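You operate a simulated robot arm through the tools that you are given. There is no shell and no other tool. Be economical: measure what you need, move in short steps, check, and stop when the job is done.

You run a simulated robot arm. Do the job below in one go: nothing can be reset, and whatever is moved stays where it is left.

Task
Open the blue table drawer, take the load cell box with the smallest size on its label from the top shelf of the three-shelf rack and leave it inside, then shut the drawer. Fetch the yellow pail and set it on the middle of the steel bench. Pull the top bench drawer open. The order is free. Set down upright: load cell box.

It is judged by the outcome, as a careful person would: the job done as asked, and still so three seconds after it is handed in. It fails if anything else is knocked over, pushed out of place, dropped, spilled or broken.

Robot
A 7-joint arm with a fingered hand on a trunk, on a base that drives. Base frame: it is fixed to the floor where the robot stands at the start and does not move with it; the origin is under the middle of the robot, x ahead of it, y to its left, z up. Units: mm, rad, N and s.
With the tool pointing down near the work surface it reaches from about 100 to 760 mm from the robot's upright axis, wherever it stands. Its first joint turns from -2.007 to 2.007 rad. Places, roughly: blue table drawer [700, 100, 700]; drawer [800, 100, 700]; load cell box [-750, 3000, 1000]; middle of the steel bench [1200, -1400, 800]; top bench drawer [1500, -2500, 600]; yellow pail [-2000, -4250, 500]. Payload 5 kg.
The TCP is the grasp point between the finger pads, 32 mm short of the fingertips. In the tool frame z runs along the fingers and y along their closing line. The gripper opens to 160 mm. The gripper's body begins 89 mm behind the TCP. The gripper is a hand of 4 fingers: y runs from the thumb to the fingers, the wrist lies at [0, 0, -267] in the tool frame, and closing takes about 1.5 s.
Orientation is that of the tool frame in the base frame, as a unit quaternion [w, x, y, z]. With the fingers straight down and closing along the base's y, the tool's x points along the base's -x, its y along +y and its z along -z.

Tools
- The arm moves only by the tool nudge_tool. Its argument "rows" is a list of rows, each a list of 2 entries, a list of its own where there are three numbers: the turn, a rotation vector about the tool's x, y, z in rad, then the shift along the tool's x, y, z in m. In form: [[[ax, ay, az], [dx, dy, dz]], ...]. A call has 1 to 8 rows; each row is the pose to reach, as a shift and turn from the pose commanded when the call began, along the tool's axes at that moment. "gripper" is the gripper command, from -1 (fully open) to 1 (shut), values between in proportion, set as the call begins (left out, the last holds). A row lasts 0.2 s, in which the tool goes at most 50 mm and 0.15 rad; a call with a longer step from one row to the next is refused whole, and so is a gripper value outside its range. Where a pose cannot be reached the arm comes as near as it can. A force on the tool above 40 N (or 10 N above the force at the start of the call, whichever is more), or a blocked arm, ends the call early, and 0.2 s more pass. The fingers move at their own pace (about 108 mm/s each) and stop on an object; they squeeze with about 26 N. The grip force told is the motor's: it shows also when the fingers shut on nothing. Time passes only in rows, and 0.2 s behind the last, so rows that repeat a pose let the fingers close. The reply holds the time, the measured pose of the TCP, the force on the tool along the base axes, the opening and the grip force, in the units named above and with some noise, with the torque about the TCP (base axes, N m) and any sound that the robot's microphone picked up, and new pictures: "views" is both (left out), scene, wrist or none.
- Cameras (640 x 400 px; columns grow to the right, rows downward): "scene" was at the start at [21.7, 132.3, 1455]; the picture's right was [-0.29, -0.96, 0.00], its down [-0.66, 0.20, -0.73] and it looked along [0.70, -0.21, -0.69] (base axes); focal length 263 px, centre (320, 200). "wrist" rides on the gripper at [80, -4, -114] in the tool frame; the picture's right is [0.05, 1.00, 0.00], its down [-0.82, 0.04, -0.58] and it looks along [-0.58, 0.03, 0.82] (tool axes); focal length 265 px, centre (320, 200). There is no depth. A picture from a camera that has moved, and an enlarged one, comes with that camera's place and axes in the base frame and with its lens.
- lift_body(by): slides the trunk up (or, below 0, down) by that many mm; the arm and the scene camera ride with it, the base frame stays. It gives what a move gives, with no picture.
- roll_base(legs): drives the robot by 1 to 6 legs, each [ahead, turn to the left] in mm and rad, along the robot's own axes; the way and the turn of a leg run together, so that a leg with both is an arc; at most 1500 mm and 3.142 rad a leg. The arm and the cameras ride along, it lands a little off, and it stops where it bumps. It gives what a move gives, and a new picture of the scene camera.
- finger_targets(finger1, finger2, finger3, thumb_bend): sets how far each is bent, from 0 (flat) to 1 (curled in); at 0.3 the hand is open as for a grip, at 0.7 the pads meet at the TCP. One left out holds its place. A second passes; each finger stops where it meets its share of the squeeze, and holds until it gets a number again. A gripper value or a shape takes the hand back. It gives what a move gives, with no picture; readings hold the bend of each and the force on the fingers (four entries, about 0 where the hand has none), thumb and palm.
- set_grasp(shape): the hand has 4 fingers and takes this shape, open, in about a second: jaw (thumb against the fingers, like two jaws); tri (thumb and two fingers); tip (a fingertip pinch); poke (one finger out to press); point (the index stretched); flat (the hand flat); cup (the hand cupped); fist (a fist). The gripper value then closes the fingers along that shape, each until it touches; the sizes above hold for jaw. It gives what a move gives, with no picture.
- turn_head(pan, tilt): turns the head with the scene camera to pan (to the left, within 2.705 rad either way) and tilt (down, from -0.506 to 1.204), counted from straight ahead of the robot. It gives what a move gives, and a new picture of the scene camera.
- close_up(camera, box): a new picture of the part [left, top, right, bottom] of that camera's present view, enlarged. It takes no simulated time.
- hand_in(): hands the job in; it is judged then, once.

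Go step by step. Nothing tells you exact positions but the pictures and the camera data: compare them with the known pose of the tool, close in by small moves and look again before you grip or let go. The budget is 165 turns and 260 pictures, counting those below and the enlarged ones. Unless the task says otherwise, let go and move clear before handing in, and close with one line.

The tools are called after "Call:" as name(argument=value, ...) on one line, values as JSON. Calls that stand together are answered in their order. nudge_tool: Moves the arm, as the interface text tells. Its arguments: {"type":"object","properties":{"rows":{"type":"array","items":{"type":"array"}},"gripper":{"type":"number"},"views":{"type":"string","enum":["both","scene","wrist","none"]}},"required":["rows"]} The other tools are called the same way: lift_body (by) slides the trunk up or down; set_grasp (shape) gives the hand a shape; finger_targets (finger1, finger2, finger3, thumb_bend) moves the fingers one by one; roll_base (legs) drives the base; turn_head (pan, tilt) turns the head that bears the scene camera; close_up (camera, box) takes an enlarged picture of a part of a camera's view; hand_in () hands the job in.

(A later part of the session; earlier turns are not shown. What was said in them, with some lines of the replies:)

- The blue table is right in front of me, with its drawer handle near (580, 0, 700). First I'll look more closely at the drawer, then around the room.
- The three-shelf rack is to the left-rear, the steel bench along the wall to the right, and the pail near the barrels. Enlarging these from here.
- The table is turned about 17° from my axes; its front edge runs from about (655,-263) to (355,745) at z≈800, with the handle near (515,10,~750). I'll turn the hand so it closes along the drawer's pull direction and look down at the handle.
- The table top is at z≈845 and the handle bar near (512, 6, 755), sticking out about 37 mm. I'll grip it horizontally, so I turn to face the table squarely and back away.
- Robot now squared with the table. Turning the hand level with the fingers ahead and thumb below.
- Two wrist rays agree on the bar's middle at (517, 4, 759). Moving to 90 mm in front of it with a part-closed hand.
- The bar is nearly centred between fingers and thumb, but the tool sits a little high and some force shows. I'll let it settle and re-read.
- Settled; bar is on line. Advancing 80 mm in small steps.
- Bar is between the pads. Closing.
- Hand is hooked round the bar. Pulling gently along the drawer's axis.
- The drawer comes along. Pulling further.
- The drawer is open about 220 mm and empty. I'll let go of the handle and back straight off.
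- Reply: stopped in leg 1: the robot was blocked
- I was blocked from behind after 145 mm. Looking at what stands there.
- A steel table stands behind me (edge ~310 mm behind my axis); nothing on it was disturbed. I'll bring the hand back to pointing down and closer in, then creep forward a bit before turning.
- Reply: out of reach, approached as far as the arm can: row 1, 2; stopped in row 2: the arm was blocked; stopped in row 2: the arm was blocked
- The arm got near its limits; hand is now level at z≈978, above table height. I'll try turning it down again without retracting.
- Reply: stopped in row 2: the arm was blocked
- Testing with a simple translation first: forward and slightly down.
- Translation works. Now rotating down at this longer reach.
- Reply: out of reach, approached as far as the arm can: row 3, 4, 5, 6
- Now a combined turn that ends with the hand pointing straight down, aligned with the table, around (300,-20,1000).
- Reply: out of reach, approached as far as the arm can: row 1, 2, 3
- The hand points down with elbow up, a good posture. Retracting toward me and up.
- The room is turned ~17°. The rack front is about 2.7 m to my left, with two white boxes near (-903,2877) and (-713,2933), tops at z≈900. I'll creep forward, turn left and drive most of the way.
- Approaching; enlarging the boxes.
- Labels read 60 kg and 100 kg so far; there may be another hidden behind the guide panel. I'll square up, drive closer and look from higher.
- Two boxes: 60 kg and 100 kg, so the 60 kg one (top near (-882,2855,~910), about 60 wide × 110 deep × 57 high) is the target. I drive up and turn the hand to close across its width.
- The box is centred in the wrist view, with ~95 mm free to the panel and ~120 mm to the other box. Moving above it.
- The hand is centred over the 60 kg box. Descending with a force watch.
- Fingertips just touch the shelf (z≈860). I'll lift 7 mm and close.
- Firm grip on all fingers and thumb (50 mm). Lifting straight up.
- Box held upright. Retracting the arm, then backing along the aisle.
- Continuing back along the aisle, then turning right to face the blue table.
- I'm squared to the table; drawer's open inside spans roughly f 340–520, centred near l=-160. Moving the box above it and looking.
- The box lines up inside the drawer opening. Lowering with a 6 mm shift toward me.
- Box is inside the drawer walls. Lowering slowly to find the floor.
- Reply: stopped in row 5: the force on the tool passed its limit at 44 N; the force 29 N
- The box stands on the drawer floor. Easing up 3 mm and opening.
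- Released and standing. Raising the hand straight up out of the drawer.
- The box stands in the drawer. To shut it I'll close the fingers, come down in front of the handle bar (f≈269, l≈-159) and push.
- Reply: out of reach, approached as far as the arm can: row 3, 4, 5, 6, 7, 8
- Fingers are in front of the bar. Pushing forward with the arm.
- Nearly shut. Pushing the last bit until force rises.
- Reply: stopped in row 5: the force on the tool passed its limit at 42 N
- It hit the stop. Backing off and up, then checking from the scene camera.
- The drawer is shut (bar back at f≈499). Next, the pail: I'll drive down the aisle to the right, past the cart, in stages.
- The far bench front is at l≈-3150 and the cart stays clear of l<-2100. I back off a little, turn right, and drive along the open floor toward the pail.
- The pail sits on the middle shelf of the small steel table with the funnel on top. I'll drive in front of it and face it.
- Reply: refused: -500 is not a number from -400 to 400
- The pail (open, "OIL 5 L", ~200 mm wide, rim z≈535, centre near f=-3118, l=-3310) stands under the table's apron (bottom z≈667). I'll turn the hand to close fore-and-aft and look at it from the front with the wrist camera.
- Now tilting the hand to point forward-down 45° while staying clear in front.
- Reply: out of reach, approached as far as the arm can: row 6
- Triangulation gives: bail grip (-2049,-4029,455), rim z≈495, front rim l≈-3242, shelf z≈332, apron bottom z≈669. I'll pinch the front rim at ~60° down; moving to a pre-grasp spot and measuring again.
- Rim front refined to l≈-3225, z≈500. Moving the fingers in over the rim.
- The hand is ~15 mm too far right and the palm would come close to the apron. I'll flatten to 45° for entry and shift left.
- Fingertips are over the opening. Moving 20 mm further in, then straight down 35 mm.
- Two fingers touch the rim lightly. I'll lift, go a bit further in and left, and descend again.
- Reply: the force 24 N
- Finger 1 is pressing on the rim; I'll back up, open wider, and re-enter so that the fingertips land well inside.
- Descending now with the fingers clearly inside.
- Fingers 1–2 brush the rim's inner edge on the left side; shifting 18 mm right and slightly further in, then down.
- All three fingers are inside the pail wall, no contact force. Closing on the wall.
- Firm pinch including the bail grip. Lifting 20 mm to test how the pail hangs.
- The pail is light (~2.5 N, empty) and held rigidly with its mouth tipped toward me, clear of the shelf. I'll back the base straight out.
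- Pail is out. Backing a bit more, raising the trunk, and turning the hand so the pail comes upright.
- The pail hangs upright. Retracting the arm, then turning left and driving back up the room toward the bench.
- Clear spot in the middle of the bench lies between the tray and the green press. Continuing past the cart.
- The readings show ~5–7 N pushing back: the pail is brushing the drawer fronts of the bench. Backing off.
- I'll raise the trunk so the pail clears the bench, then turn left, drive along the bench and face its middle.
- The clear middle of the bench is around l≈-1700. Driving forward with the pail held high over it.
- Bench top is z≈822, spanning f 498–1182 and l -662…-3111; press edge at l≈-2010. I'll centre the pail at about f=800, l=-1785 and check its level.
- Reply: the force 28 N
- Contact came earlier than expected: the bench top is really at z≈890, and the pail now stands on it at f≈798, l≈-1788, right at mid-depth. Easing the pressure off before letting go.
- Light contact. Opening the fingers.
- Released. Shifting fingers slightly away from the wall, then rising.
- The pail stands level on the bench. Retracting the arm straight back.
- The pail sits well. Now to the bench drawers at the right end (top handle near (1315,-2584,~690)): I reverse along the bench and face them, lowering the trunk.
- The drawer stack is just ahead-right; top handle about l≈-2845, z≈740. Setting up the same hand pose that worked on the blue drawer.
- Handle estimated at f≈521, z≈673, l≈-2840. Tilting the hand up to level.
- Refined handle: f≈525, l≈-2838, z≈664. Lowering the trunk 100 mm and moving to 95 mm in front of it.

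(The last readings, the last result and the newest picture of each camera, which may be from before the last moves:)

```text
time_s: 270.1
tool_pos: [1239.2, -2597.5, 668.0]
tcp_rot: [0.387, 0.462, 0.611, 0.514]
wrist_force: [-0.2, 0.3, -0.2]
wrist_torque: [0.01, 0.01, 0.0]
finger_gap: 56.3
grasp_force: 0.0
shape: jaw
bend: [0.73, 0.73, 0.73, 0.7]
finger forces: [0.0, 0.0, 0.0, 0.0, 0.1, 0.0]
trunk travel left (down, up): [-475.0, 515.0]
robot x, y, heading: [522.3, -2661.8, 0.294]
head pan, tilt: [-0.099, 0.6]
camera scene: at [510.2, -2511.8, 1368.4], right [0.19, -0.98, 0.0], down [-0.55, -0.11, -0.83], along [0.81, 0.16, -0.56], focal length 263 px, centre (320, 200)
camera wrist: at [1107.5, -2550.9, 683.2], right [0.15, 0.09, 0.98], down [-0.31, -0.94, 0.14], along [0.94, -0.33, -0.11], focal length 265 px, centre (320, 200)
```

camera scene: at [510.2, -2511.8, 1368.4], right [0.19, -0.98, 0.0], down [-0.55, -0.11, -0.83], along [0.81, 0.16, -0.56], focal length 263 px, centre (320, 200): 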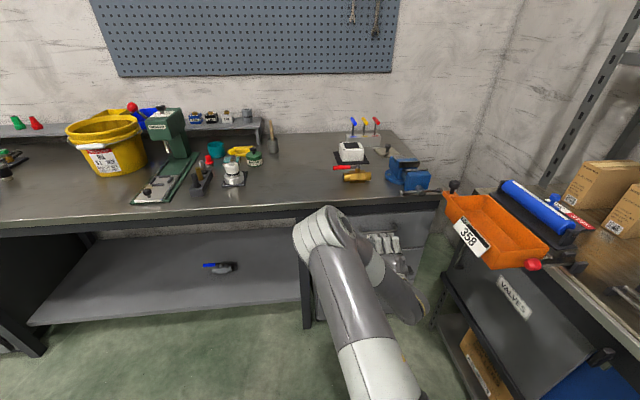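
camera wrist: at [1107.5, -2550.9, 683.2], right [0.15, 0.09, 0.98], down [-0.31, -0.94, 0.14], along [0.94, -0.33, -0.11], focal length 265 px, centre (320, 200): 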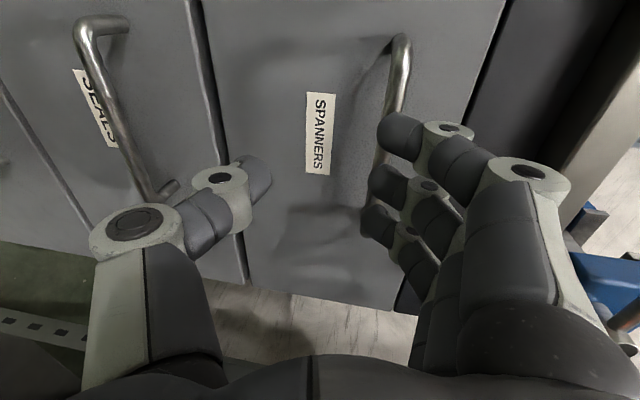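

The top drawer ("SPANNERS") handle is a bit higher: f≈489, z≈704, l≈-2823. Backing, raising 36 mm and re-checking.

Call:
nudge_tool(rows=[[[0, 0, 0], [0.007, -0.005, -0.03]], [[0, 0, 0], [0.014, 0.013, -0.033]], [[0, 0, 0], [0.02, 0.031, -0.036]], [[0, 0, 0], [0.02, 0.0355, -0.006]], [[0, 0, 0], [0.02, 0.0355, -0.006]]], views="wrist")

```text
time_s: 271.4
tool_pos: [1233.3, -2579.2, 702.2]
tcp_rot: [0.387, 0.461, 0.611, 0.514]
wrist_force: [0.3, -0.4, 0.0]
wrist_torque: [0.02, -0.03, -0.03]
finger_gap: 56.0
grasp_force: 0.0
shape: jaw
bend: [0.73, 0.73, 0.73, 0.7]
finger forces: [0.0, 0.1, 0.0, 0.0, 0.0, 0.0]
trunk travel left (down, up): [-475.0, 515.0]
robot x, y, heading: [522.7, -2660.0, 0.294]
head pan, tilt: [-0.099, 0.6]
camera wrist: at [1102.0, -2531.4, 718.7], right [0.15, 0.1, 0.98], down [-0.31, -0.94, 0.14], along [0.94, -0.33, -0.11], focal length 265 px, centre (320, 200)
```

wrist: 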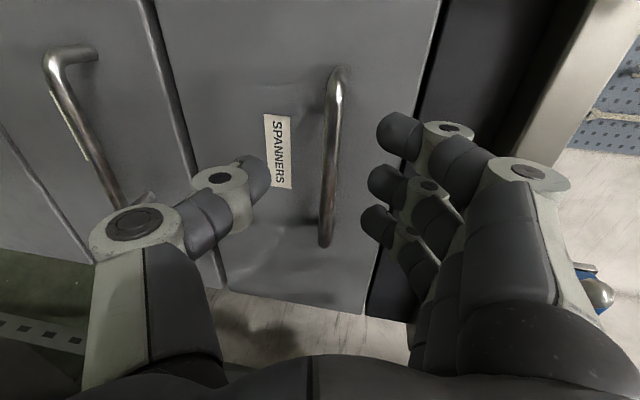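

Bar is well centred. Advancing 52 mm and closing.

Call:
nudge_tool(rows=[[[0, 0, 0], [0, 0.003, 0.017]], [[0, 0, 0], [0, 0.006, 0.034]], [[0, 0, 0], [0, 0.009, 0.051]], [[0, 0, 0], [0, 0.009, 0.051]]], views="wrist")

Call:
nudge_tool(rows=[[[0, 0, 0], [0, 0, 0]], [[0, 0, 0], [0, 0, 0]], [[0, 0, 0], [0, 0, 0]], [[0, 0, 0], [0, 0, 0]], [[0, 0, 0], [0, 0, 0]], [[0, 0, 0], [0, 0, 0]]], gripper=1, views="wrist")

```text
time_s: 272.4
tool_pos: [1283.7, -2563.9, 702.5]
tcp_rot: [0.387, 0.461, 0.611, 0.515]
wrist_force: [0.2, 0.2, -0.8]
wrist_torque: [0.03, 0.0, 0.0]
finger_gap: 56.2
grasp_force: 0.1
shape: jaw
bend: [0.73, 0.73, 0.73, 0.7]
finger forces: [0.0, 0.1, 0.1, 0.0, 0.0, 0.0]
trunk travel left (down, up): [-475.0, 515.0]
robot x, y, heading: [522.1, -2659.5, 0.293]
head pan, tilt: [-0.099, 0.6]
camera wrist: at [1152.0, -2517.2, 719.0], right [0.15, 0.09, 0.98], down [-0.31, -0.94, 0.14], along [0.94, -0.33, -0.11], focal length 265 px, centre (320, 200)
```

wrist: 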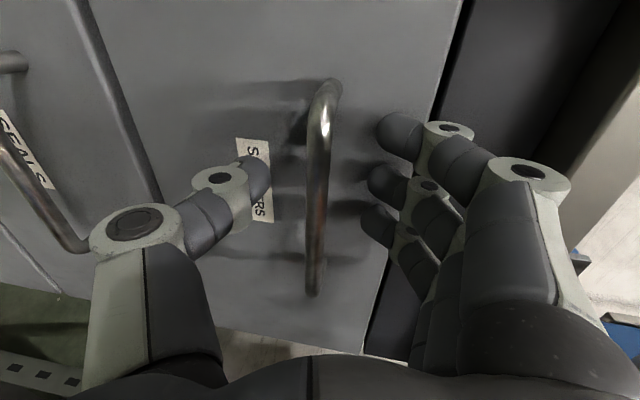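

```text
time_s: 273.8
tool_pos: [1282.8, -2563.9, 702.7]
tcp_rot: [0.387, 0.461, 0.611, 0.515]
wrist_force: [-0.3, -0.9, -0.5]
wrist_torque: [-0.03, 0.01, 0.05]
finger_gap: 0.1
grasp_force: 25.6
shape: jaw
bend: [0.67, 0.64, 0.67, 0.71]
finger forces: [3.5, 0.1, 3.6, 0.0, 0.1, 0.0]
trunk travel left (down, up): [-475.0, 515.0]
robot x, y, heading: [522.5, -2658.6, 0.294]
head pan, tilt: [-0.099, 0.6]
camera wrist: at [1151.7, -2517.5, 719.0], right [0.15, 0.09, 0.98], down [-0.31, -0.94, 0.14], along [0.94, -0.33, -0.11], focal length 265 px, centre (320, 200)
```

wrist: 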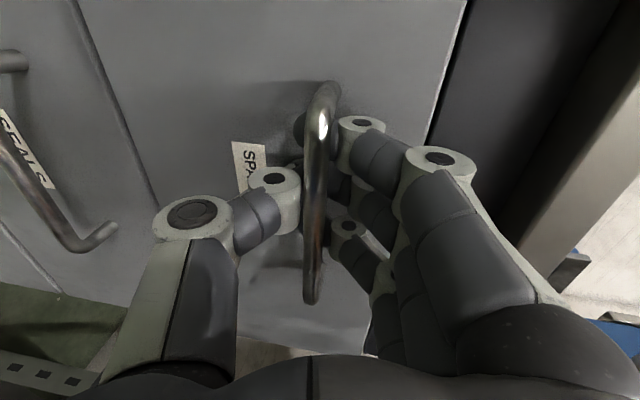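

Hooked like before. Pulling the drawer open along its axis.

Call:
nudge_tool(rows=[[[0, 0, 0], [0, -0.003, -0.015]], [[0, 0, 0], [0, -0.006, -0.035]], [[0, 0, 0], [0, -0.009, -0.055]], [[0, 0, 0], [0, -0.013, -0.075]], [[0, 0, 0], [0, -0.016, -0.095]], [[0, 0, 0], [0, -0.02, -0.115]]], views="wrist")

Call:
nudge_tool(rows=[[[0, 0, 0], [0, -0.0035, -0.02]], [[0, 0, 0], [0, -0.007, -0.04]], [[0, 0, 0], [0, -0.01, -0.06]], [[0, 0, 0], [0, -0.0136, -0.079]], [[0, 0, 0], [0, -0.017, -0.1]]], views="both")

```text
time_s: 275.1
tool_pos: [1170.4, -2597.0, 702.3]
tcp_rot: [0.387, 0.462, 0.611, 0.514]
wrist_force: [4.2, -13.8, 0.5]
wrist_torque: [-0.03, -0.07, -0.09]
finger_gap: 0.1
grasp_force: 25.7
shape: jaw
bend: [0.67, 0.64, 0.67, 0.71]
finger forces: [6.5, 0.1, 4.3, 0.1, 0.0, 0.1]
trunk travel left (down, up): [-475.0, 515.0]
robot x, y, heading: [524.9, -2661.7, 0.294]
head pan, tilt: [-0.099, 0.6]
camera wrist: at [1038.7, -2551.7, 718.9], right [0.15, 0.09, 0.98], down [-0.32, -0.94, 0.14], along [0.94, -0.33, -0.11], focal length 265 px, centre (320, 200)
```

wrist: 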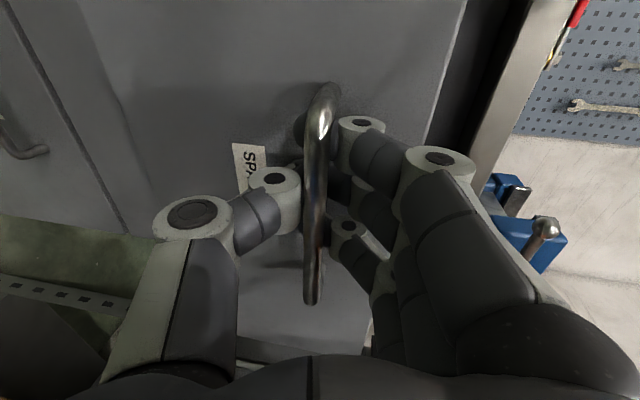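

```text
time_s: 276.4
tool_pos: [1099.3, -2622.7, 693.8]
tcp_rot: [0.385, 0.458, 0.611, 0.518]
wrist_force: [-2.6, 11.1, 17.0]
wrist_torque: [-0.08, -0.09, 0.22]
finger_gap: 0.0
grasp_force: 26.4
shape: jaw
bend: [0.66, 0.65, 0.65, 0.71]
finger forces: [7.3, 0.0, 8.3, 0.1, 0.0, 0.0]
out of reach, approached as far as the arm can: row 4, 5
trunk travel left (down, up): [-475.0, 515.0]
robot x, y, heading: [524.0, -2661.7, 0.305]
head pan, tilt: [-0.099, 0.6]
camera scene: at [508.3, -2511.3, 1368.6], right [0.2, -0.98, 0.0], down [-0.55, -0.11, -0.83], along [0.81, 0.16, -0.56], focal length 263 px, centre (320, 200)
camera wrist: at [967.8, -2577.2, 710.8], right [0.15, 0.09, 0.98], down [-0.31, -0.94, 0.13], along [0.94, -0.32, -0.11], focal length 265 px, centre (320, 200)
```

scene: 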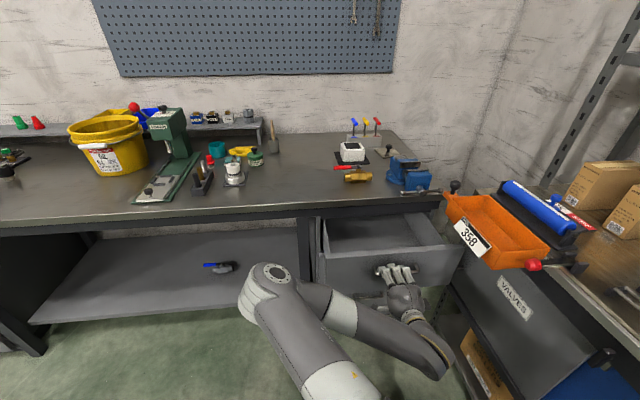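
wrist: 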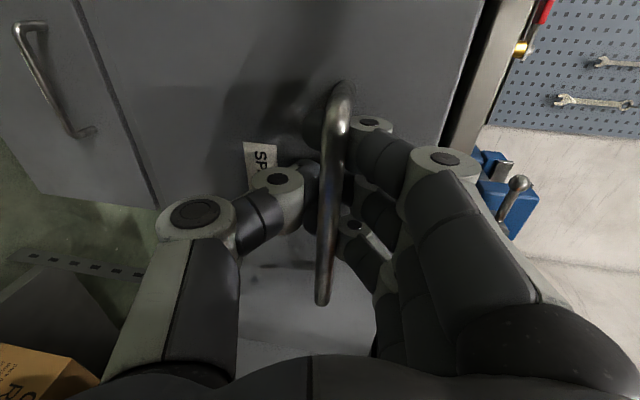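

The drawer is open ~185 mm. I'll pull it a bit further by easing the base back.

Call:
roll_base(legs=[[-90, 0]])

```text
time_s: 277.5
tool_pos: [1011.9, -2651.1, 693.4]
tcp_rot: [0.387, 0.46, 0.612, 0.515]
wrist_force: [-3.1, 6.5, 11.2]
wrist_torque: [-0.13, 0.07, 0.13]
finger_gap: 0.0
grasp_force: 25.9
shape: jaw
bend: [0.66, 0.65, 0.65, 0.71]
finger forces: [7.0, 0.0, 8.2, 0.1, 0.1, 0.0]
trunk travel left (down, up): [-475.0, 515.0]
robot x, y, heading: [440.2, -2688.8, 0.297]
head pan, tilt: [-0.099, 0.6]
camera scene: at [422.5, -2537.7, 1368.3], right [0.2, -0.98, 0.0], down [-0.55, -0.11, -0.83], along [0.81, 0.16, -0.56], focal length 263 px, centre (320, 200)
```

scene: 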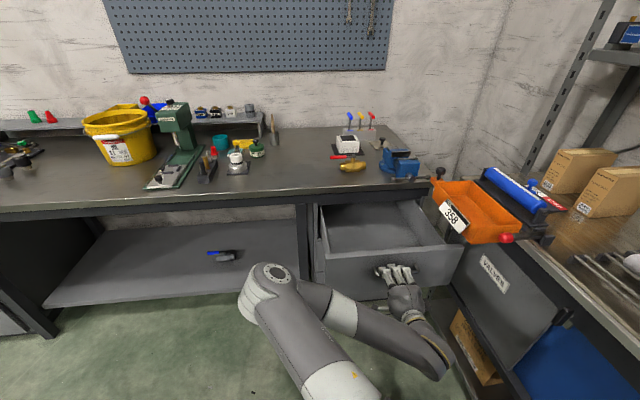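

Drawer is well open (~280 mm). Releasing and backing straight off.

Call:
nudge_tool(rows=[[[0, 0, 0], [0, 0, 0]], [[0, 0, 0], [0, 0, 0]], [[0, 0, 0], [0, 0, 0]], [[0, 0, 0], [0, 0, 0]], [[0, 0, 0], [0, 0, 0]]], gripper=0.2, views="wrist")

```text
time_s: 278.7
tool_pos: [1012.2, -2651.8, 692.8]
tcp_rot: [0.385, 0.461, 0.611, 0.515]
wrist_force: [0.7, 0.0, 0.4]
wrist_torque: [0.03, -0.01, 0.01]
finger_gap: 63.4
grasp_force: 0.1
shape: jaw
bend: [0.73, 0.73, 0.73, 0.7]
finger forces: [0.0, 0.0, 0.1, 0.0, 0.0, 0.0]
trunk travel left (down, up): [-475.0, 515.0]
robot x, y, heading: [435.3, -2688.5, 0.295]
head pan, tilt: [-0.099, 0.6]
camera wrist: at [881.6, -2605.8, 709.5], right [0.15, 0.09, 0.98], down [-0.31, -0.94, 0.14], along [0.94, -0.33, -0.11], focal length 265 px, centre (320, 200)
```

wrist: 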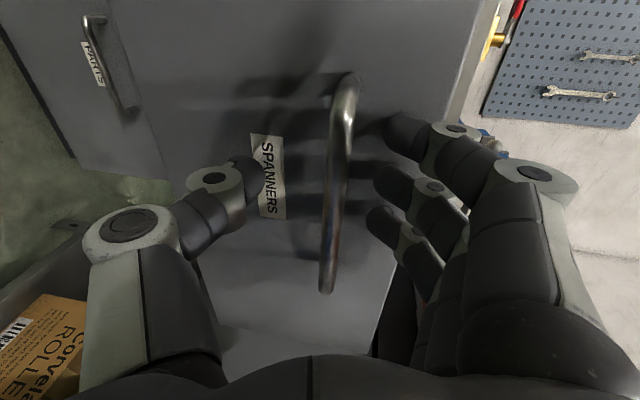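

Call:
roll_base(legs=[[-220, 0]])

Call:
turn_head(pan=0.3, tilt=0.5)

Call:
turn_head(pan=0.9, tilt=0.4)

```text
time_s: 280.3
tool_pos: [803.6, -2716.4, 693.0]
tcp_rot: [0.386, 0.463, 0.61, 0.515]
wrist_force: [0.6, 0.3, -0.8]
wrist_torque: [-0.01, -0.02, 0.0]
finger_gap: 63.5
grasp_force: 0.1
shape: jaw
bend: [0.73, 0.73, 0.73, 0.7]
finger forces: [0.0, 0.0, 0.0, 0.0, 0.0, 0.0]
trunk travel left (down, up): [-475.0, 515.0]
robot x, y, heading: [225.9, -2751.6, 0.288]
head pan, tilt: [-0.099, 0.6]
camera scene: at [214.1, -2602.0, 1368.4], right [0.19, -0.98, 0.0], down [-0.55, -0.11, -0.82], along [0.81, 0.16, -0.57], focal length 263 px, centre (320, 200)
```

scene: 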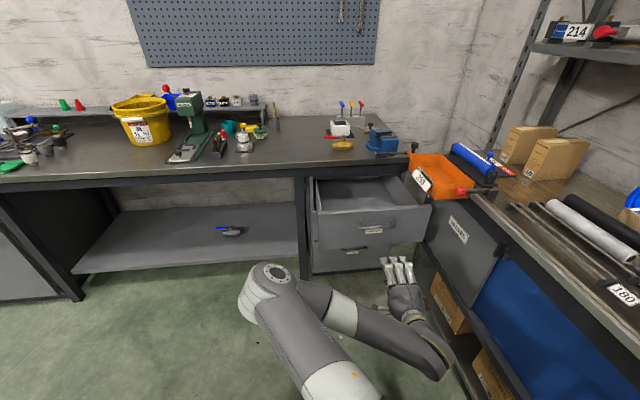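

```text
time_s: 281.2
tool_pos: [803.4, -2717.3, 693.1]
tcp_rot: [0.386, 0.462, 0.611, 0.514]
wrist_force: [0.2, -0.5, -0.2]
wrist_torque: [-0.01, 0.0, 0.01]
finger_gap: 63.5
grasp_force: 0.1
shape: jaw
bend: [0.73, 0.73, 0.73, 0.7]
finger forces: [0.1, 0.0, 0.0, 0.1, 0.1, 0.0]
trunk travel left (down, up): [-475.0, 515.0]
robot x, y, heading: [227.6, -2750.2, 0.292]
head pan, tilt: [0.3, 0.499]
camera scene: at [202.6, -2568.2, 1377.4], right [0.56, -0.83, 0.0], down [-0.4, -0.27, -0.88], along [0.73, 0.49, -0.48], focal length 263 px, centre (320, 200)
```

scene: 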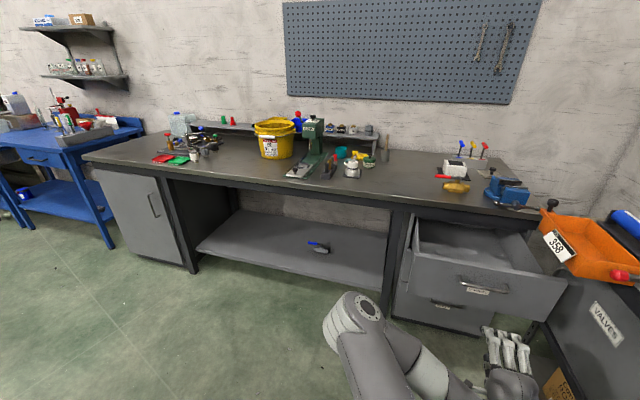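

```text
time_s: 282.2
tool_pos: [803.3, -2717.4, 693.5]
tcp_rot: [0.386, 0.461, 0.612, 0.514]
wrist_force: [0.0, 0.7, -0.1]
wrist_torque: [0.03, 0.03, -0.01]
finger_gap: 63.5
grasp_force: 0.1
shape: jaw
bend: [0.73, 0.73, 0.73, 0.7]
finger forces: [0.0, 0.1, 0.1, 0.1, 0.0, 0.1]
trunk travel left (down, up): [-475.0, 515.0]
robot x, y, heading: [229.0, -2748.4, 0.298]
head pan, tilt: [0.901, 0.4]
camera scene: at [161.2, -2533.0, 1386.6], right [0.93, -0.37, 0.0], down [-0.14, -0.36, -0.92], along [0.34, 0.86, -0.39], focal length 263 px, centre (320, 200)
```

scene: 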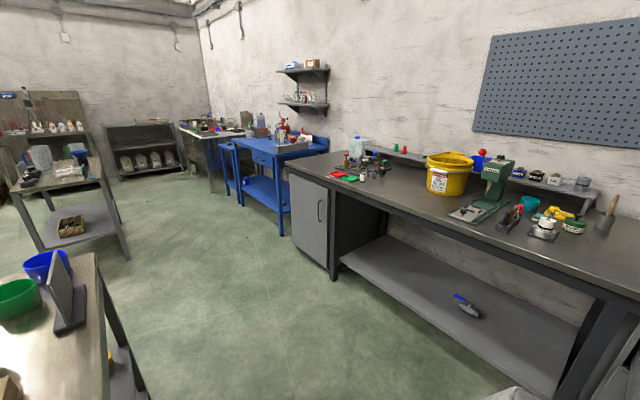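

Everything checks out: the pail stands mid-bench, the top bench drawer is open, the blue drawer is shut with the box inside, and the hand is clear. Handing in.

Call:
hand_in()

```text
The job is handed in.
```

The job is done and handed in: the 60 kg load cell box stands upright in the shut blue table drawer, the yellow pail is on the middle of the steel bench, and the top bench drawer is open.
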